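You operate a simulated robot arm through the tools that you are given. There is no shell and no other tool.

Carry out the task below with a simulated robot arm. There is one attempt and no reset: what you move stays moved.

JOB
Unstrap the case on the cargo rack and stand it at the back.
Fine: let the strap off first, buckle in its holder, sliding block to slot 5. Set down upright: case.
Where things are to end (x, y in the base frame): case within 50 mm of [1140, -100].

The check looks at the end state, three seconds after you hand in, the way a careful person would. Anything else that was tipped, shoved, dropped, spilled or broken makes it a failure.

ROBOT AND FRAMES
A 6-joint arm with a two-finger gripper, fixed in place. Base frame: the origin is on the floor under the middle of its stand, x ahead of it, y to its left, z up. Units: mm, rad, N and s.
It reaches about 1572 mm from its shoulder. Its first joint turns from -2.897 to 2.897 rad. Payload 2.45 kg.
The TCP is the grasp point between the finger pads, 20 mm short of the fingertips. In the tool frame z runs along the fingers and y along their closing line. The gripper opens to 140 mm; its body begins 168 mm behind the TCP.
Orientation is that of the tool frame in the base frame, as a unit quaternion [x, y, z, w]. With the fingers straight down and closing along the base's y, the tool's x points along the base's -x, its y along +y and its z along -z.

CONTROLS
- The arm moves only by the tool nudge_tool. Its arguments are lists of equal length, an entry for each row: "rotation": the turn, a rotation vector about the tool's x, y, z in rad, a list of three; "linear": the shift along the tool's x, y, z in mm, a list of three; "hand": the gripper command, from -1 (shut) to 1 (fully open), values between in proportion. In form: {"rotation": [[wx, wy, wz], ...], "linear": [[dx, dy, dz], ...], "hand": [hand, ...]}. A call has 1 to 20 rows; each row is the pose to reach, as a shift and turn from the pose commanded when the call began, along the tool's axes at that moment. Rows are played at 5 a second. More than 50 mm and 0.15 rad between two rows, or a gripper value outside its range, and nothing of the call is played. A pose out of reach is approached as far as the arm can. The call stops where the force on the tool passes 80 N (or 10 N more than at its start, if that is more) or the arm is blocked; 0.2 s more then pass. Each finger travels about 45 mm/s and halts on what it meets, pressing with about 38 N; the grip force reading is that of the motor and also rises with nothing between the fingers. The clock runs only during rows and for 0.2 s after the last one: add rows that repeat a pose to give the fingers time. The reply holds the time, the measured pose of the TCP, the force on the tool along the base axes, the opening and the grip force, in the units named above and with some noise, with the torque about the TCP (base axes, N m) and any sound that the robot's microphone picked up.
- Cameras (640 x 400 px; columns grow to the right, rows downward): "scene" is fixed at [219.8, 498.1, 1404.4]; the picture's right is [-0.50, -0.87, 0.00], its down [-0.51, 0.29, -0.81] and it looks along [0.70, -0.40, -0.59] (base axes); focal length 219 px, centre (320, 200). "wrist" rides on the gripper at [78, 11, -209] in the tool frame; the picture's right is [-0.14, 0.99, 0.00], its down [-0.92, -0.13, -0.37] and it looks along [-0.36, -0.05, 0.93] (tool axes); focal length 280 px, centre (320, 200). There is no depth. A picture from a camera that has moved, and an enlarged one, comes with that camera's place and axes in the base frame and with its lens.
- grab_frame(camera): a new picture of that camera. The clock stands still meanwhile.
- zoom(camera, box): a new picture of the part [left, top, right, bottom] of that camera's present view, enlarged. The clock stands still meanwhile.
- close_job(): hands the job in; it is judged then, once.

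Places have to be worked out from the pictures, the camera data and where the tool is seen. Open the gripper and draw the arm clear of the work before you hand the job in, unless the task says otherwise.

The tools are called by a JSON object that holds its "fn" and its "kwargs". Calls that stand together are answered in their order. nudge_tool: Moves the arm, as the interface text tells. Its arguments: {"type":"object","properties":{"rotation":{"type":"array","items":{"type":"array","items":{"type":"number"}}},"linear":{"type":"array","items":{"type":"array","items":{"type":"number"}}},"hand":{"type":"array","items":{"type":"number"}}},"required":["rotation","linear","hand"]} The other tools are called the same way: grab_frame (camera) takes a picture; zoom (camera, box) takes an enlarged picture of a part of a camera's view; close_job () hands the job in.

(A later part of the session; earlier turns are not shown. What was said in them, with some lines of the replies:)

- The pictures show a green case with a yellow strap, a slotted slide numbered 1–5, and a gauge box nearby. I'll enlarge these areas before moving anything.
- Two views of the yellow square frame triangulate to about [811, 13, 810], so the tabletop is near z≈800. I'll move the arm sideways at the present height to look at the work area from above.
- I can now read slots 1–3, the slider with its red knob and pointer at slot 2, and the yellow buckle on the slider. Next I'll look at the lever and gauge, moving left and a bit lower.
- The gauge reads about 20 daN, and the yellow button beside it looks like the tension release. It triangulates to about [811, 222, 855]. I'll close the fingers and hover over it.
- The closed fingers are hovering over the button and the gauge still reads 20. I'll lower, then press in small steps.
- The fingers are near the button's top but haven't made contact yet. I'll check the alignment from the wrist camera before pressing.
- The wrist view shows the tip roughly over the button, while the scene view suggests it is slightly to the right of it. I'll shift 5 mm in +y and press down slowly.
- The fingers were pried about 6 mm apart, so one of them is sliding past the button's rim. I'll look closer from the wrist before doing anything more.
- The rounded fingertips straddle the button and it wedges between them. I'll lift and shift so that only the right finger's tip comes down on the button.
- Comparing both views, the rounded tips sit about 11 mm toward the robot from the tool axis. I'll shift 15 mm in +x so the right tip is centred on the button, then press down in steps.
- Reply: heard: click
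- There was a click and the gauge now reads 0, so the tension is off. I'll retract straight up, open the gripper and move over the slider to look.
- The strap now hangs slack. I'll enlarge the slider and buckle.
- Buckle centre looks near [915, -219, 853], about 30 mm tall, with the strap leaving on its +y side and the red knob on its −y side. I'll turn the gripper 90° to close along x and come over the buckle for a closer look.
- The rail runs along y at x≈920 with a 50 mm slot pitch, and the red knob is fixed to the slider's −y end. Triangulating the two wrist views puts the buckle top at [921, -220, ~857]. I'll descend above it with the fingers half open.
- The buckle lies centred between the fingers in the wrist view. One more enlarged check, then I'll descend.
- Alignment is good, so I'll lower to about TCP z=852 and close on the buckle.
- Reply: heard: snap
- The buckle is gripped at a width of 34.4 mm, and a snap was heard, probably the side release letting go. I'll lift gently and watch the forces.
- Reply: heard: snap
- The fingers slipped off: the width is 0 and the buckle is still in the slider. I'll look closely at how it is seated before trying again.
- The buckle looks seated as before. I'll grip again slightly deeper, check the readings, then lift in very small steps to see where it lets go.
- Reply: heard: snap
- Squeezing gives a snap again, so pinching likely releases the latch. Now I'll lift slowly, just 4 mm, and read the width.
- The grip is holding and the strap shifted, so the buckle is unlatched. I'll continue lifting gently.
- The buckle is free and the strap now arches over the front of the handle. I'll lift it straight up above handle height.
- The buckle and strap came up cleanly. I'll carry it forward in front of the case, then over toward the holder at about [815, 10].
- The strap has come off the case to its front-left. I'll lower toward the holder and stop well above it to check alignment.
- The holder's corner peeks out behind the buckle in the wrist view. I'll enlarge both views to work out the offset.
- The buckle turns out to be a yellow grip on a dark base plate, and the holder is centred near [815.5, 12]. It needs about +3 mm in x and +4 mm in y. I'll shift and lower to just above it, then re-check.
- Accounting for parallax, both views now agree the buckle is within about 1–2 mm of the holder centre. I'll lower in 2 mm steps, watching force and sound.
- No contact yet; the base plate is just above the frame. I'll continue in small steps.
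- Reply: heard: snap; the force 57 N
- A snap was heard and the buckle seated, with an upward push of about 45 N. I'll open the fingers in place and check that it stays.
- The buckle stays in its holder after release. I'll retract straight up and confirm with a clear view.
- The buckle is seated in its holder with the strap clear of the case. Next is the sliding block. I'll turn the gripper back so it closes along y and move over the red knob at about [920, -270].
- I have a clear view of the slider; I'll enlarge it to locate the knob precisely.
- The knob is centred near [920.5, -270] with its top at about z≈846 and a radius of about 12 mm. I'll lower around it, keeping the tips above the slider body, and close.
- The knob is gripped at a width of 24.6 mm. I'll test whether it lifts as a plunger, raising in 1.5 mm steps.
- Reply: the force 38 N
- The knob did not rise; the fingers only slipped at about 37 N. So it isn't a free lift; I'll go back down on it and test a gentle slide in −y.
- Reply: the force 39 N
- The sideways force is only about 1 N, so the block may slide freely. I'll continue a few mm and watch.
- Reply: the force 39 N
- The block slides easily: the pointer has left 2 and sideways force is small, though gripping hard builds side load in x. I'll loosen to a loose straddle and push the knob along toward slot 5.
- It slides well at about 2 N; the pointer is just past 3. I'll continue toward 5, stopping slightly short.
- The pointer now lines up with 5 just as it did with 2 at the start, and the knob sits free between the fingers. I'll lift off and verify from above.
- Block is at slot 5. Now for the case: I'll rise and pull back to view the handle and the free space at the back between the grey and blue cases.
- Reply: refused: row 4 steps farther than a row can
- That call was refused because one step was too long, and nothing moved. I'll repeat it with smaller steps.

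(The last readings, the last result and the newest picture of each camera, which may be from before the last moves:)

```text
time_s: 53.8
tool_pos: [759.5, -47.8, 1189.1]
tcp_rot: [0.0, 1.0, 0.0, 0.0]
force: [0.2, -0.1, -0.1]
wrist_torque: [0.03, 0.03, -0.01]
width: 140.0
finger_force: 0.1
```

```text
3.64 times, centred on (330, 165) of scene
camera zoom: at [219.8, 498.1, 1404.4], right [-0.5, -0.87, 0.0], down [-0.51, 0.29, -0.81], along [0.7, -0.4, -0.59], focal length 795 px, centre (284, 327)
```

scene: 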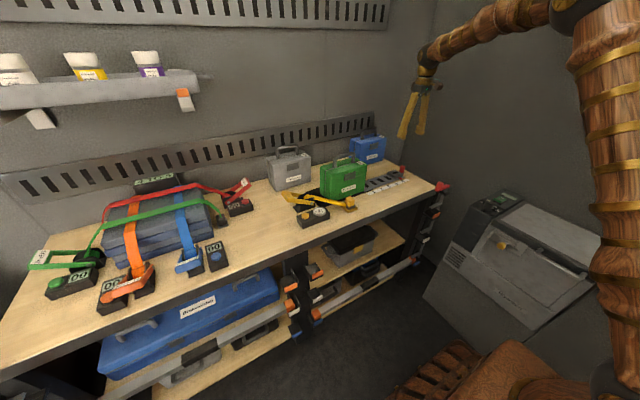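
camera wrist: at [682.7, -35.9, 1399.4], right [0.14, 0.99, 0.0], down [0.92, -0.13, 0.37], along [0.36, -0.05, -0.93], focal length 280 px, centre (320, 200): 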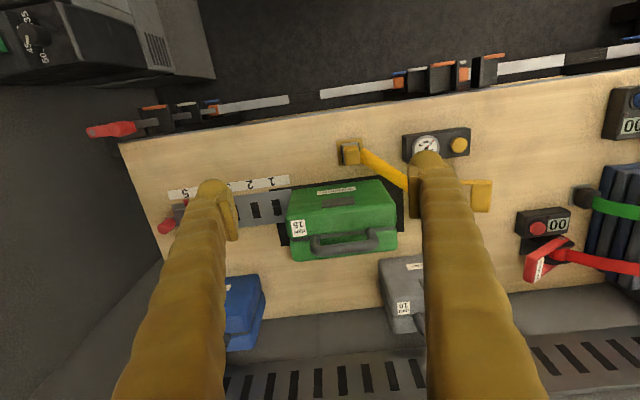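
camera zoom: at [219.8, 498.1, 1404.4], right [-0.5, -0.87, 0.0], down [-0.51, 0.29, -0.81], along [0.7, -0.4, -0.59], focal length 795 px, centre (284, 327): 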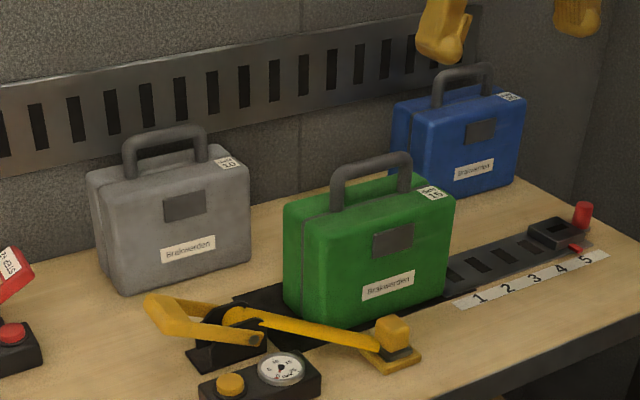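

I'll enlarge the wrist view around the green case, the handle and the back area.

{"fn": "zoom", "kwargs": {"camera": "wrist", "box": [230, 170, 430, 350]}}

{"fn": "zoom", "kwargs": {"camera": "wrist", "box": [275, 170, 415, 275]}}

```text
2.22 times, centred on (330, 260) of wrist
camera zoom: at [682.7, -35.9, 1399.4], right [0.14, 0.99, 0.0], down [0.92, -0.13, 0.37], along [0.36, -0.05, -0.93], focal length 623 px, centre (298, 67)
```

zoom: 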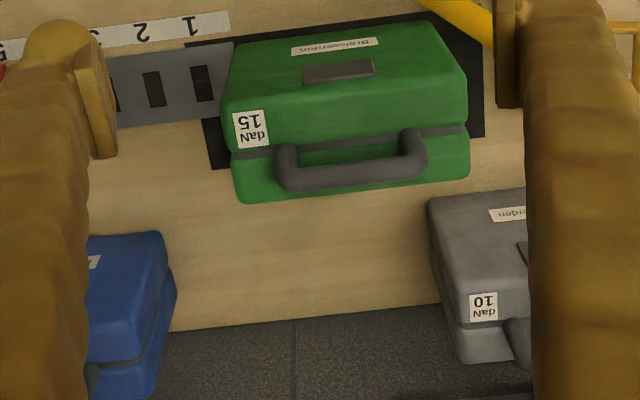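

```text
3.81 times, centred on (345, 222) of wrist
camera zoom: at [682.7, -35.9, 1399.4], right [0.14, 0.99, 0.0], down [0.92, -0.13, 0.37], along [0.36, -0.05, -0.93], focal length 1068 px, centre (225, 114)
```

zoom: 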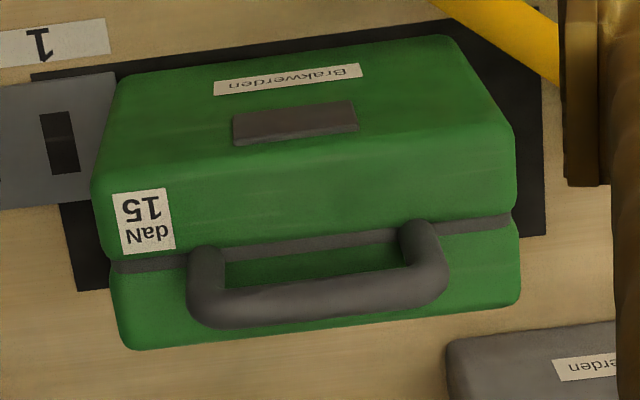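

The handle bar is centred at about [929, -28.5, 1001] and runs along y. The gap at the back spans y≈-252 to 55, so [1140, -100] leaves about 55 mm each side. I'll turn to close along x and hover over the handle.

{"fn": "nudge_tool", "kwargs": {"rotation": [[0, 0, 0.1428], [0, 0, 0.2856], [0, 0, 0.4284], [0, 0, 0.5712], [0, 0, 0.714], [0, 0, 0.8568], [0, 0, 0.9996], [0, 0, 1.1424], [0, 0, 1.2852], [0, 0, 1.428], [0, 0, 1.5708], [0, 0, 1.5708]], "linear": [[-15, 2, 0], [-30, 4, 0], [-45, 6, 5], [-60, 8, 10], [-75, 10, 20], [-90, 12, 30], [-105, 14, 40], [-120, 16, 50], [-135, 17, 60], [-150, 18, 70], [-168, 20, 80], [-168, 20, 90]], "hand": [1, 1, 1, 1, 1, 1, 1, 1, 0.5, 0.3, 0, 0]}}

{"fn": "grab_frame", "kwargs": {"camera": "wrist"}}

{"fn": "zoom", "kwargs": {"camera": "scene", "box": [290, 110, 410, 210]}}

```text
time_s: 56.4
tool_pos: [930.5, -27.9, 1097.2]
tcp_rot: [0.708, 0.707, -0.001, 0.0]
force: [0.5, 0.2, -1.0]
wrist_torque: [0.0, -0.01, 0.01]
width: 70.1
finger_force: 0.0
```

```text
taken
camera wrist: at [941.7, 50.5, 1308.2], right [0.99, -0.14, 0.0], down [-0.13, -0.92, 0.37], along [-0.05, -0.37, -0.93], focal length 280 px, centre (320, 200)
```

wrist: 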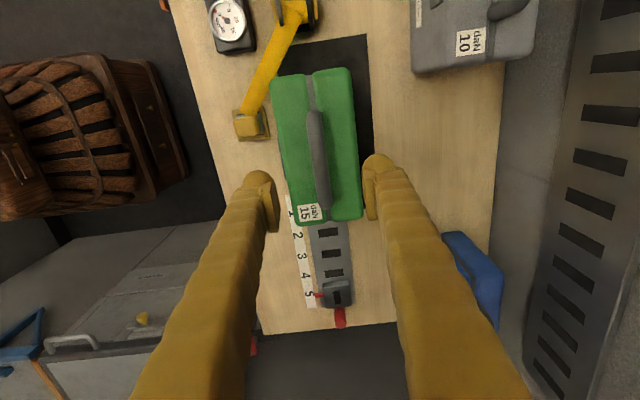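

```text
4.00 times, centred on (350, 160) of scene
camera zoom: at [219.8, 498.1, 1404.4], right [-0.5, -0.87, 0.0], down [-0.51, 0.29, -0.81], along [0.7, -0.4, -0.59], focal length 875 px, centre (200, 360)
```

zoom: 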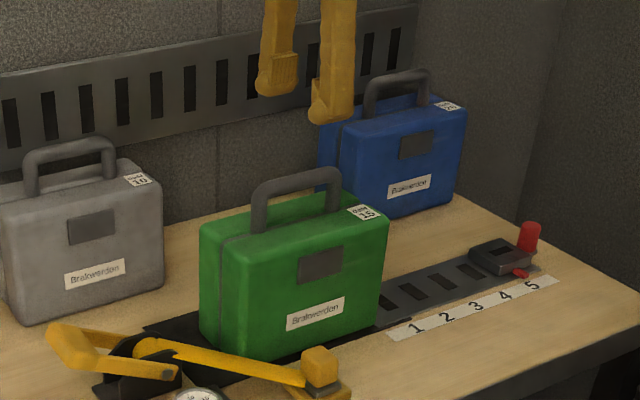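

The handle bar is centred under the gripper. I'll check it enlarged, then go down to grip.

{"fn": "zoom", "kwargs": {"camera": "wrist", "box": [260, 100, 380, 240]}}

```text
2.86 times, centred on (320, 170) of wrist
camera zoom: at [941.7, 50.5, 1308.2], right [0.99, -0.14, 0.0], down [-0.13, -0.92, 0.37], along [-0.05, -0.37, -0.93], focal length 801 px, centre (320, 286)
```

zoom: 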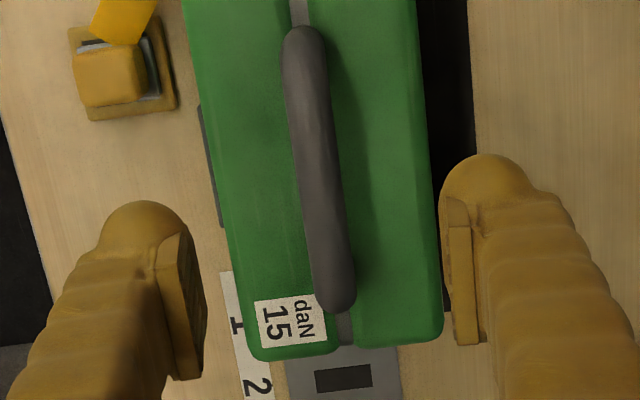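

Everything lines up to within a couple of mm. I'll descend to z≈998 and close on the bar.

{"fn": "nudge_tool", "kwargs": {"rotation": [[0, 0, 0], [0, 0, 0], [0, 0, 0], [0, 0, 0], [0, 0, 0], [0, 0, 0], [0, 0, 0], [0, 0, 0], [0, 0, 0], [0, 0, 0]], "linear": [[0, 1, 35], [0, 1, 70], [0, 1, 90], [0, 1, 101], [0, 1, 101], [0, 1, 101], [0, 1, 101], [0, 1, 101], [0, 1, 101], [0, 1, 101]], "hand": [0, 0, 0, 0, -1, -1, -1, -1, -1, -1]}}

{"fn": "zoom", "kwargs": {"camera": "wrist", "box": [240, 100, 400, 260]}}

{"fn": "zoom", "kwargs": {"camera": "scene", "box": [300, 130, 390, 205]}}

```text
time_s: 58.6
tool_pos: [929.2, -27.2, 995.5]
tcp_rot: [0.707, 0.708, 0.0, 0.0]
force: [-0.2, 0.4, -0.1]
wrist_torque: [0.02, -0.01, 0.02]
width: 13.7
finger_force: 38.2
```

```text
2.50 times, centred on (320, 180) of wrist
camera zoom: at [941.1, 51.1, 1206.9], right [0.99, -0.14, 0.0], down [-0.13, -0.92, 0.37], along [-0.05, -0.37, -0.93], focal length 701 px, centre (320, 250)
```

zoom: 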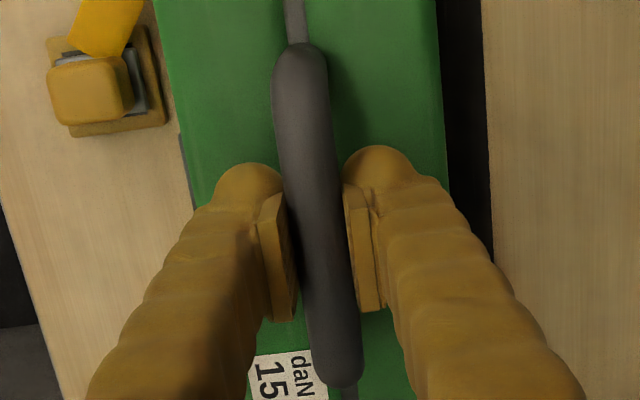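

```text
5.33 times, centred on (345, 168) of scene
camera zoom: at [219.8, 498.1, 1404.4], right [-0.5, -0.87, 0.0], down [-0.51, 0.29, -0.81], along [0.7, -0.4, -0.59], focal length 1166 px, centre (187, 373)
```

zoom: 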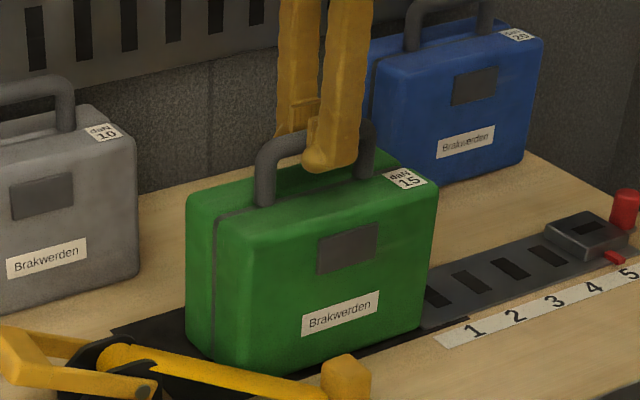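

Gripped on the bar at a width of 13.7 mm. I'll lift slowly and check the weight and whether anything holds the case to the rack.

{"fn": "nudge_tool", "kwargs": {"rotation": [[0, 0, 0], [0, 0, 0], [0, 0, 0], [0, 0, 0], [0, 0, 0]], "linear": [[0, 0, -2], [0, 0, -4], [0, 0, -7], [0, 0, -11], [0, 0, -15]], "hand": [-1, -1, -1, -1, -1]}}

{"fn": "zoom", "kwargs": {"camera": "scene", "box": [300, 130, 390, 205]}}

```text
time_s: 59.8
tool_pos: [929.8, -28.8, 1013.3]
tcp_rot: [0.707, 0.707, 0.0, 0.0]
force: [-0.2, 0.0, -4.7]
wrist_torque: [0.02, 0.0, -0.03]
width: 13.8
finger_force: 38.3
```

```text
5.33 times, centred on (345, 168) of scene
camera zoom: at [219.8, 498.1, 1404.4], right [-0.5, -0.87, 0.0], down [-0.51, 0.29, -0.81], along [0.7, -0.4, -0.59], focal length 1166 px, centre (187, 373)
```

zoom: 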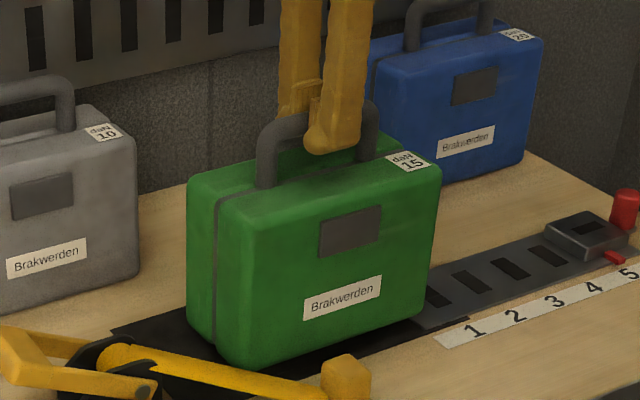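

The case is light (about 5 N) and comes up freely and level. I'll lift it another 50 mm.

{"fn": "nudge_tool", "kwargs": {"rotation": [[0, 0, 0], [0, 0, 0], [0, 0, 0], [0, 0, 0], [0, 0, 0]], "linear": [[0, 0, -10], [0, 0, -20], [0, 0, -30], [0, 0, -40], [0, 0, -50]], "hand": [-1, -1, -1, -1, -1]}}

{"fn": "zoom", "kwargs": {"camera": "scene", "box": [280, 120, 410, 215]}}

{"fn": "grab_frame", "kwargs": {"camera": "wrist"}}

```text
time_s: 61.0
tool_pos: [931.1, -27.9, 1062.6]
tcp_rot: [0.707, 0.707, 0.0, 0.0]
force: [0.0, 0.1, -5.6]
wrist_torque: [-0.04, -0.02, 0.02]
width: 13.5
finger_force: 38.1
```

```text
4.21 times, centred on (345, 168) of scene
camera zoom: at [219.8, 498.1, 1404.4], right [-0.5, -0.87, 0.0], down [-0.51, 0.29, -0.81], along [0.7, -0.4, -0.59], focal length 921 px, centre (215, 337)
```

zoom: 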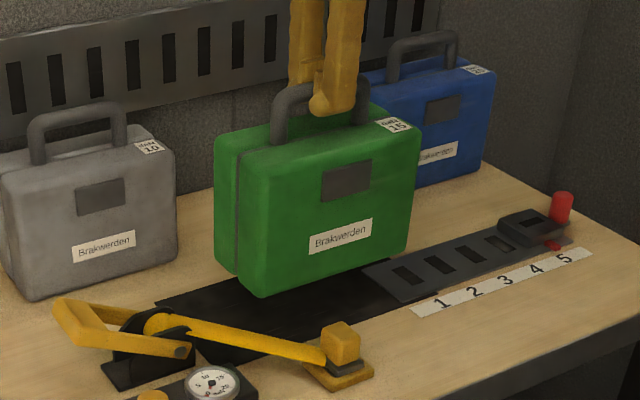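

```text
taken
camera wrist: at [942.3, 50.4, 1272.7], right [0.99, -0.14, 0.0], down [-0.13, -0.92, 0.37], along [-0.05, -0.37, -0.93], focal length 280 px, centre (320, 200)
```

wrist: 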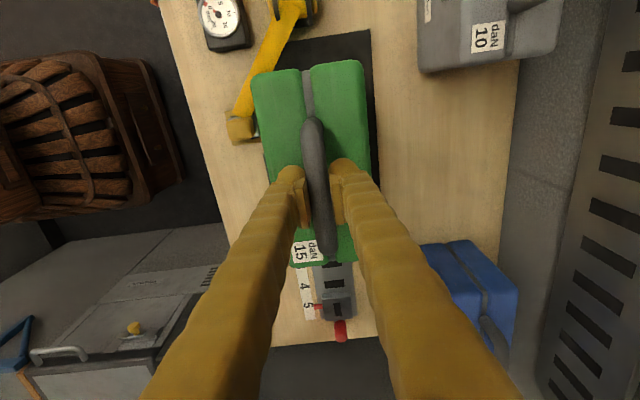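

The case hangs level. I'll carry it back gently, doing the y shift first so it passes between the grey and blue cases.

{"fn": "nudge_tool", "kwargs": {"rotation": [[0, 0, 0], [0, 0, 0], [0, 0, 0], [0, 0, 0], [0, 0, 0], [0, 0, 0], [0, 0, 0], [0, 0, 0], [0, 0, 0], [0, 0, 0]], "linear": [[-8, 5, 0], [-18, 12, 0], [-30, 22, 0], [-42, 34, 0], [-54, 46, 0], [-64, 60, 0], [-70, 74, 0], [-70, 88, 0], [-70, 98, 0], [-70, 104, 0]], "hand": [-1, -1, -1, -1, -1, -1, -1, -1, -1, -1]}}

{"fn": "grab_frame", "kwargs": {"camera": "wrist"}}

{"fn": "zoom", "kwargs": {"camera": "scene", "box": [260, 100, 420, 215]}}

```text
time_s: 63.2
tool_pos: [1032.6, -98.1, 1061.1]
tcp_rot: [0.707, 0.707, 0.0, 0.0]
force: [1.2, 1.3, -5.5]
wrist_torque: [0.0, 0.0, 0.0]
width: 13.7
finger_force: 38.4
```

```text
taken
camera wrist: at [1045.5, -19.6, 1271.7], right [0.99, -0.14, 0.0], down [-0.13, -0.92, 0.37], along [-0.05, -0.37, -0.93], focal length 280 px, centre (320, 200)
```

wrist: 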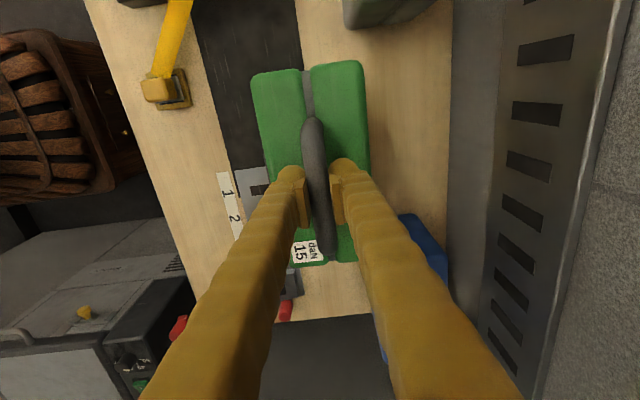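

```text
3.48 times, centred on (340, 158) of scene
camera zoom: at [219.8, 498.1, 1404.4], right [-0.5, -0.87, 0.0], down [-0.51, 0.29, -0.81], along [0.7, -0.4, -0.59], focal length 761 px, centre (250, 348)
```

zoom: 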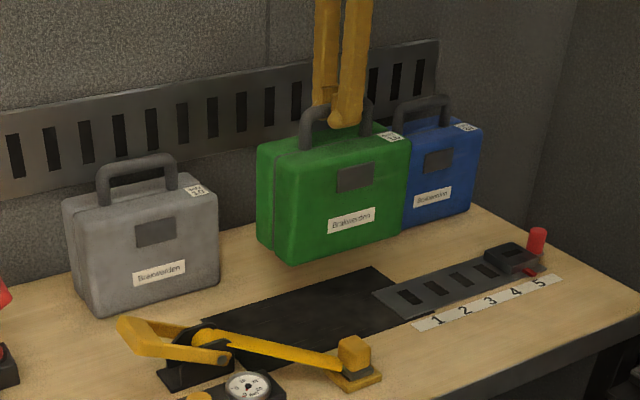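

Path is clear. I'll continue +x to about 1139, then check the clearances.

{"fn": "nudge_tool", "kwargs": {"rotation": [[0, 0, 0], [0, 0, 0], [0, 0, 0], [0, 0, 0], [0, 0, 0], [0, 0, 0], [0, 0, 0], [0, 0, 0], [0, 0, 0], [0, 0, 0]], "linear": [[0, 8, 0], [0, 20, 0], [0, 33, 0], [0, 46, 0], [0, 59, 0], [0, 72, 0], [0, 85, 0], [0, 96, 0], [0, 104, 0], [0, 108, 0]], "hand": [-1, -1, -1, -1, -1, -1, -1, -1, -1, -1]}}

{"fn": "grab_frame", "kwargs": {"camera": "wrist"}}

{"fn": "zoom", "kwargs": {"camera": "scene", "box": [260, 100, 420, 215]}}

```text
time_s: 65.4
tool_pos: [1142.7, -98.2, 1063.6]
tcp_rot: [0.707, 0.707, 0.0, 0.0]
force: [-0.5, 0.1, -5.7]
wrist_torque: [0.01, 0.0, 0.02]
width: 13.6
finger_force: 37.5
```

```text
taken
camera wrist: at [1154.3, -19.8, 1273.5], right [0.99, -0.14, 0.0], down [-0.13, -0.92, 0.37], along [-0.05, -0.37, -0.93], focal length 280 px, centre (320, 200)
```

wrist: 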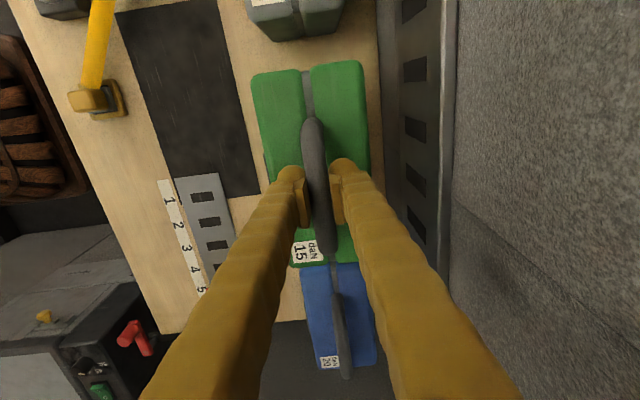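

```text
3.48 times, centred on (340, 158) of scene
camera zoom: at [219.8, 498.1, 1404.4], right [-0.5, -0.87, 0.0], down [-0.51, 0.29, -0.81], along [0.7, -0.4, -0.59], focal length 761 px, centre (250, 348)
```

zoom: 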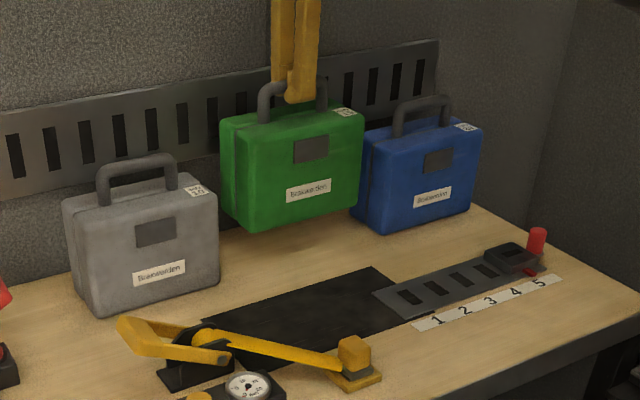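

The case hangs clear between its neighbours at about [1140, -100]. I'll lower to just above the table, then in small steps until its weight comes off.

{"fn": "nudge_tool", "kwargs": {"rotation": [[0, 0, 0], [0, 0, 0], [0, 0, 0], [0, 0, 0], [0, 0, 0], [0, 0, 0], [0, 0, 0]], "linear": [[0, 0, 12], [0, 0, 25], [0, 0, 38], [0, 0, 50], [0, 0, 57], [0, 0, 60], [0, 0, 60]], "hand": [-1, -1, -1, -1, -1, -1, -1]}}

{"fn": "zoom", "kwargs": {"camera": "scene", "box": [290, 120, 390, 195]}}

```text
time_s: 67.0
tool_pos: [1141.4, -96.9, 1003.0]
tcp_rot: [0.707, 0.707, -0.001, 0.001]
force: [-1.3, -0.9, -5.5]
wrist_torque: [0.02, -0.03, -0.01]
width: 13.3
finger_force: 38.5
```

```text
5.33 times, centred on (340, 158) of scene
camera zoom: at [219.8, 498.1, 1404.4], right [-0.5, -0.87, 0.0], down [-0.51, 0.29, -0.81], along [0.7, -0.4, -0.59], focal length 1166 px, centre (213, 427)
```

zoom: 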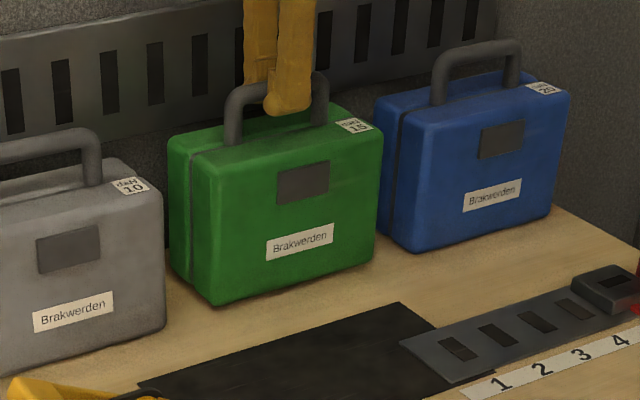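

Still fully suspended at about 5.5 N, and level. I'll lower in 1.5 mm steps until contact.

{"fn": "nudge_tool", "kwargs": {"rotation": [[0, 0, 0], [0, 0, 0], [0, 0, 0], [0, 0, 0], [0, 0, 0]], "linear": [[0, 0, 1.5], [0, 0, 3], [0, 0, 4.5], [0, 0, 6], [0, 0, 6]], "hand": [-1, -1, -1, -1, -1]}}

```text
time_s: 68.2
tool_pos: [1142.0, -98.9, 997.6]
tcp_rot: [0.707, 0.707, -0.001, 0.0]
force: [0.4, 0.2, -6.9]
wrist_torque: [0.03, -0.03, -0.01]
width: 13.7
finger_force: 38.2
```

No contact yet, so I'll continue the small steps.

{"fn": "nudge_tool", "kwargs": {"rotation": [[0, 0, 0], [0, 0, 0], [0, 0, 0], [0, 0, 0]], "linear": [[0, 0, 1], [0, 0, 2], [0, 0, 3], [0, 0, 3]], "hand": [-1, -1, -1, -1]}}

```text
time_s: 69.2
tool_pos: [1142.3, -98.4, 996.0]
tcp_rot: [0.707, 0.708, 0.0, 0.001]
force: [8.0, -3.8, 24.1]
wrist_torque: [0.02, -0.01, -0.08]
width: 13.3
finger_force: 38.2
```

The case has touched down, with 24 N upward. I'll ease off slightly and open the fingers.

{"fn": "nudge_tool", "kwargs": {"rotation": [[0, 0, 0], [0, 0, 0], [0, 0, 0], [0, 0, 0], [0, 0, 0]], "linear": [[0, 0, -0.8], [0, 0, -0.8], [0, 0, -0.8], [0, 0, -0.8], [0, 0, -0.8]], "hand": [-1, -0.7, -0.4, -0.2, -0.1]}}

{"fn": "zoom", "kwargs": {"camera": "scene", "box": [290, 120, 390, 195]}}

{"fn": "zoom", "kwargs": {"camera": "wrist", "box": [220, 60, 420, 270]}}

```text
time_s: 70.4
tool_pos: [1141.8, -98.5, 995.0]
tcp_rot: [0.708, 0.707, 0.0, 0.0]
force: [-0.1, 0.7, -0.5]
wrist_torque: [0.01, -0.02, 0.0]
width: 63.1
finger_force: 0.0
```

```text
5.33 times, centred on (340, 158) of scene
camera zoom: at [219.8, 498.1, 1404.4], right [-0.5, -0.87, 0.0], down [-0.51, 0.29, -0.81], along [0.7, -0.4, -0.59], focal length 1166 px, centre (213, 427)
```

zoom: 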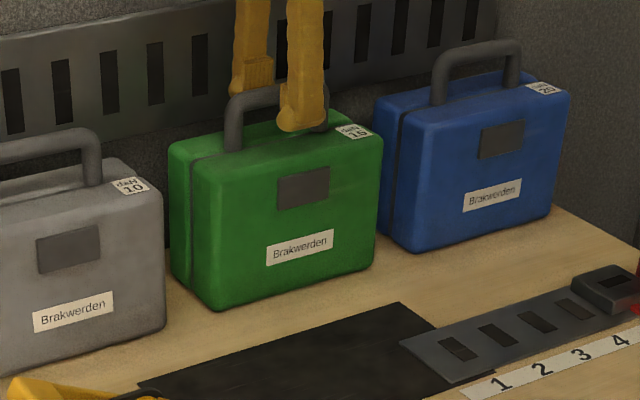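

```text
1.90 times, centred on (320, 165) of wrist
camera zoom: at [1153.8, -19.6, 1204.4], right [0.99, -0.14, 0.0], down [-0.13, -0.92, 0.37], along [-0.05, -0.37, -0.93], focal length 534 px, centre (320, 267)
```

zoom: 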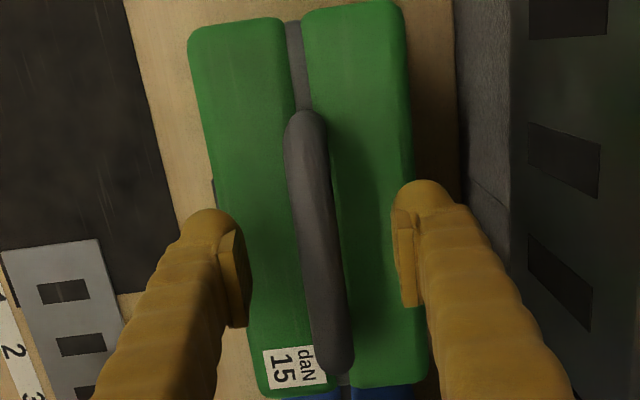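

The case stands upright and the fingers are clear of the handle. I'll raise straight up and draw the arm back.

{"fn": "nudge_tool", "kwargs": {"rotation": [[0, 0, 0], [0, 0, 0], [0, 0, 0], [0, 0, 0], [0, 0, 0], [0, 0, 0], [0, 0, 0], [0, 0, 0], [0, 0, 0], [0, 0, 0], [0, 0, 0], [0, 0, 0], [0, 0, 0], [0, 0, 0], [0, 0, 0]], "linear": [[0, 0, -20], [0, 0, -55], [0, 0, -95], [0, 0, -135], [0, 0, -175], [0, -30, -200], [0, -70, -210], [0, -115, -210], [0, -160, -210], [0, -205, -210], [0, -250, -210], [0, -295, -210], [0, -340, -210], [0, -385, -210], [0, -420, -210]], "hand": [-0.1, -0.1, -0.1, 0, 0, 0.5, 1, 1, 1, 1, 1, 1, 1, 1, 1]}}

{"fn": "grab_frame", "kwargs": {"camera": "scene"}}

{"fn": "zoom", "kwargs": {"camera": "scene", "box": [260, 120, 440, 235]}}

{"fn": "grab_frame", "kwargs": {"camera": "wrist"}}

```text
time_s: 73.6
tool_pos: [721.7, -98.4, 1204.3]
tcp_rot: [0.707, 0.707, -0.001, 0.0]
force: [0.2, 0.0, 0.5]
wrist_torque: [-0.01, 0.05, 0.0]
width: 140.0
finger_force: 0.0
```

```text
taken
```

scene: 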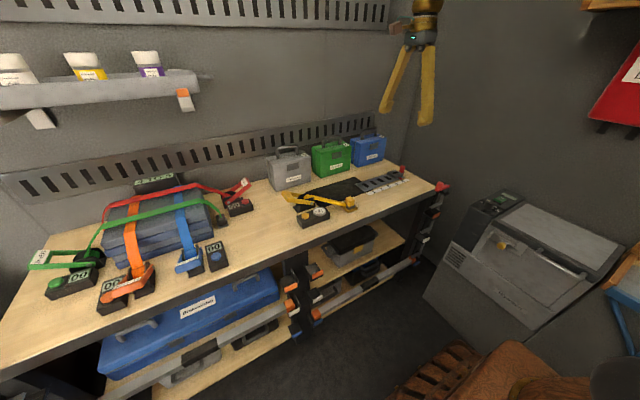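

```text
3.48 times, centred on (350, 178) of scene
camera zoom: at [219.8, 498.1, 1404.4], right [-0.5, -0.87, 0.0], down [-0.51, 0.29, -0.81], along [0.7, -0.4, -0.59], focal length 761 px, centre (216, 278)
```

zoom: 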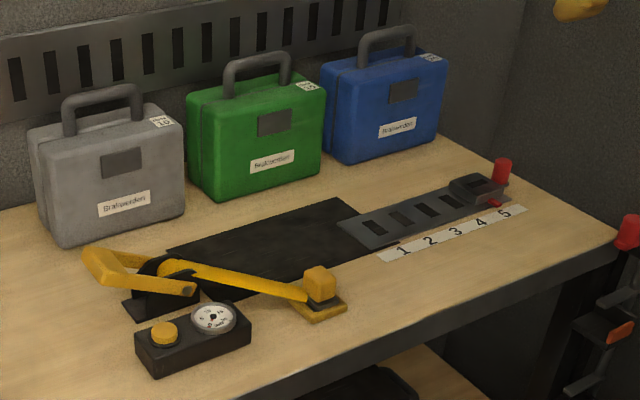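

```text
taken
camera wrist: at [733.0, -19.1, 1414.5], right [0.99, -0.14, 0.0], down [-0.13, -0.92, 0.37], along [-0.05, -0.37, -0.93], focal length 280 px, centre (320, 200)
```

wrist: 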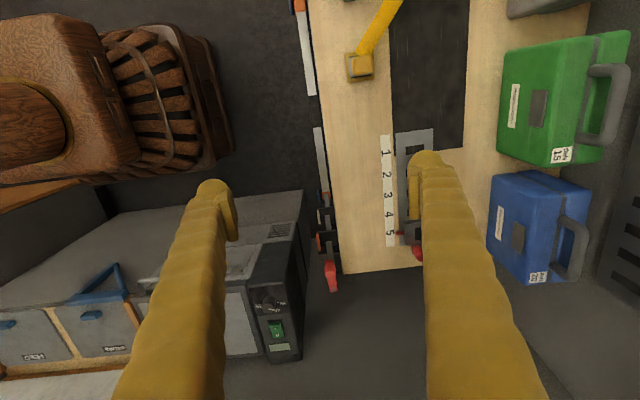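

All items look right. One last enlarged check of the gauge and buckle, and of the slider, before handing in.

{"fn": "zoom", "kwargs": {"camera": "scene", "box": [280, 185, 370, 235]}}

{"fn": "zoom", "kwargs": {"camera": "scene", "box": [350, 150, 430, 200]}}

{"fn": "zoom", "kwargs": {"camera": "scene", "box": [260, 125, 400, 200]}}

```text
7.11 times, centred on (325, 210) of scene
camera zoom: at [219.8, 498.1, 1404.4], right [-0.5, -0.87, 0.0], down [-0.51, 0.29, -0.81], along [0.7, -0.4, -0.59], focal length 1555 px, centre (284, 129)
```

zoom: 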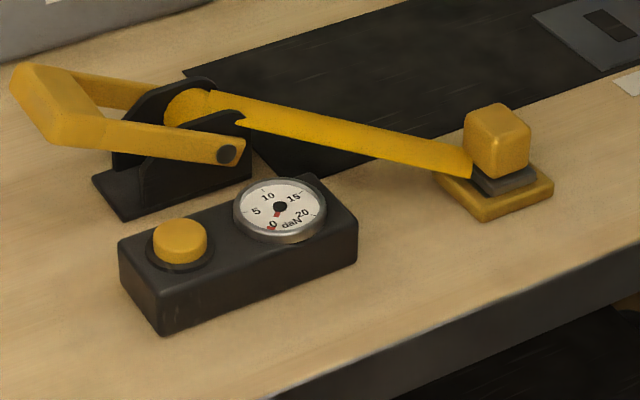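

```text
8.00 times, centred on (390, 175) of scene
camera zoom: at [219.8, 498.1, 1404.4], right [-0.5, -0.87, 0.0], down [-0.51, 0.29, -0.81], along [0.7, -0.4, -0.59], focal length 1749 px, centre (-240, 400)
```

zoom: 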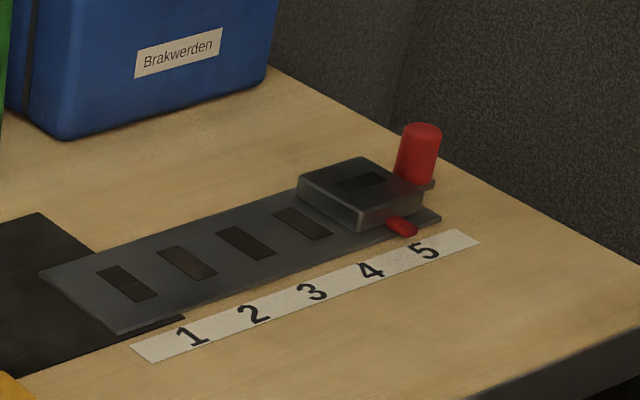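

```text
4.57 times, centred on (330, 162) of scene
camera zoom: at [219.8, 498.1, 1404.4], right [-0.5, -0.87, 0.0], down [-0.51, 0.29, -0.81], along [0.7, -0.4, -0.59], focal length 1000 px, centre (274, 371)
```

zoom: 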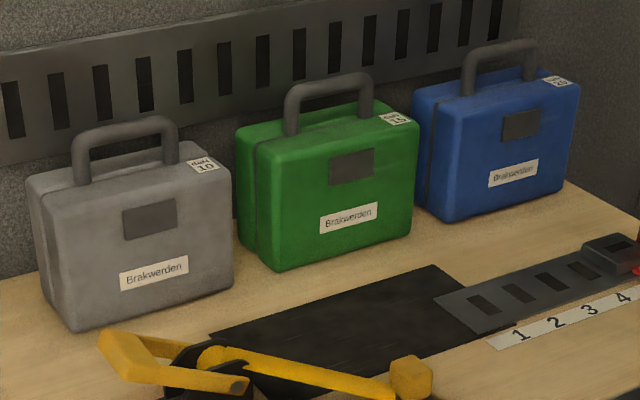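

Final state:
- The gauge reads 0.
- The buckle is seated in its holder.
- The block's pointer is at 5.
- The green case stands upright between its neighbours at about [1140, -100].
- The gripper is open and the arm is clear.

I'll hand the job in.

{"fn": "close_job", "kwargs": {}}

```text
The job is handed in.
```

The strap is off and the green case stands upright at the back, at about [1140, -100] and well within the 50 mm allowed. I've handed the job in; no verdict came back.

- **Strap:** I released the tension with the yellow button, and the gauge now reads 0.
- **Buckle:** It clicked into its holder. My first grip slipped and it dropped back into the block; the second attempt lifted it cleanly.
- **Sliding block:** It moved freely from slot 2. The pointer lines up with 5 the same way it lined up with 2 at the start, though I heard no click at slot 5.
- **Surroundings:** The grey and blue cases look undisturbed in the last pictures, with about 55 mm of clearance on each side of the green case.

The gripper is open and the arm is clear of the work.
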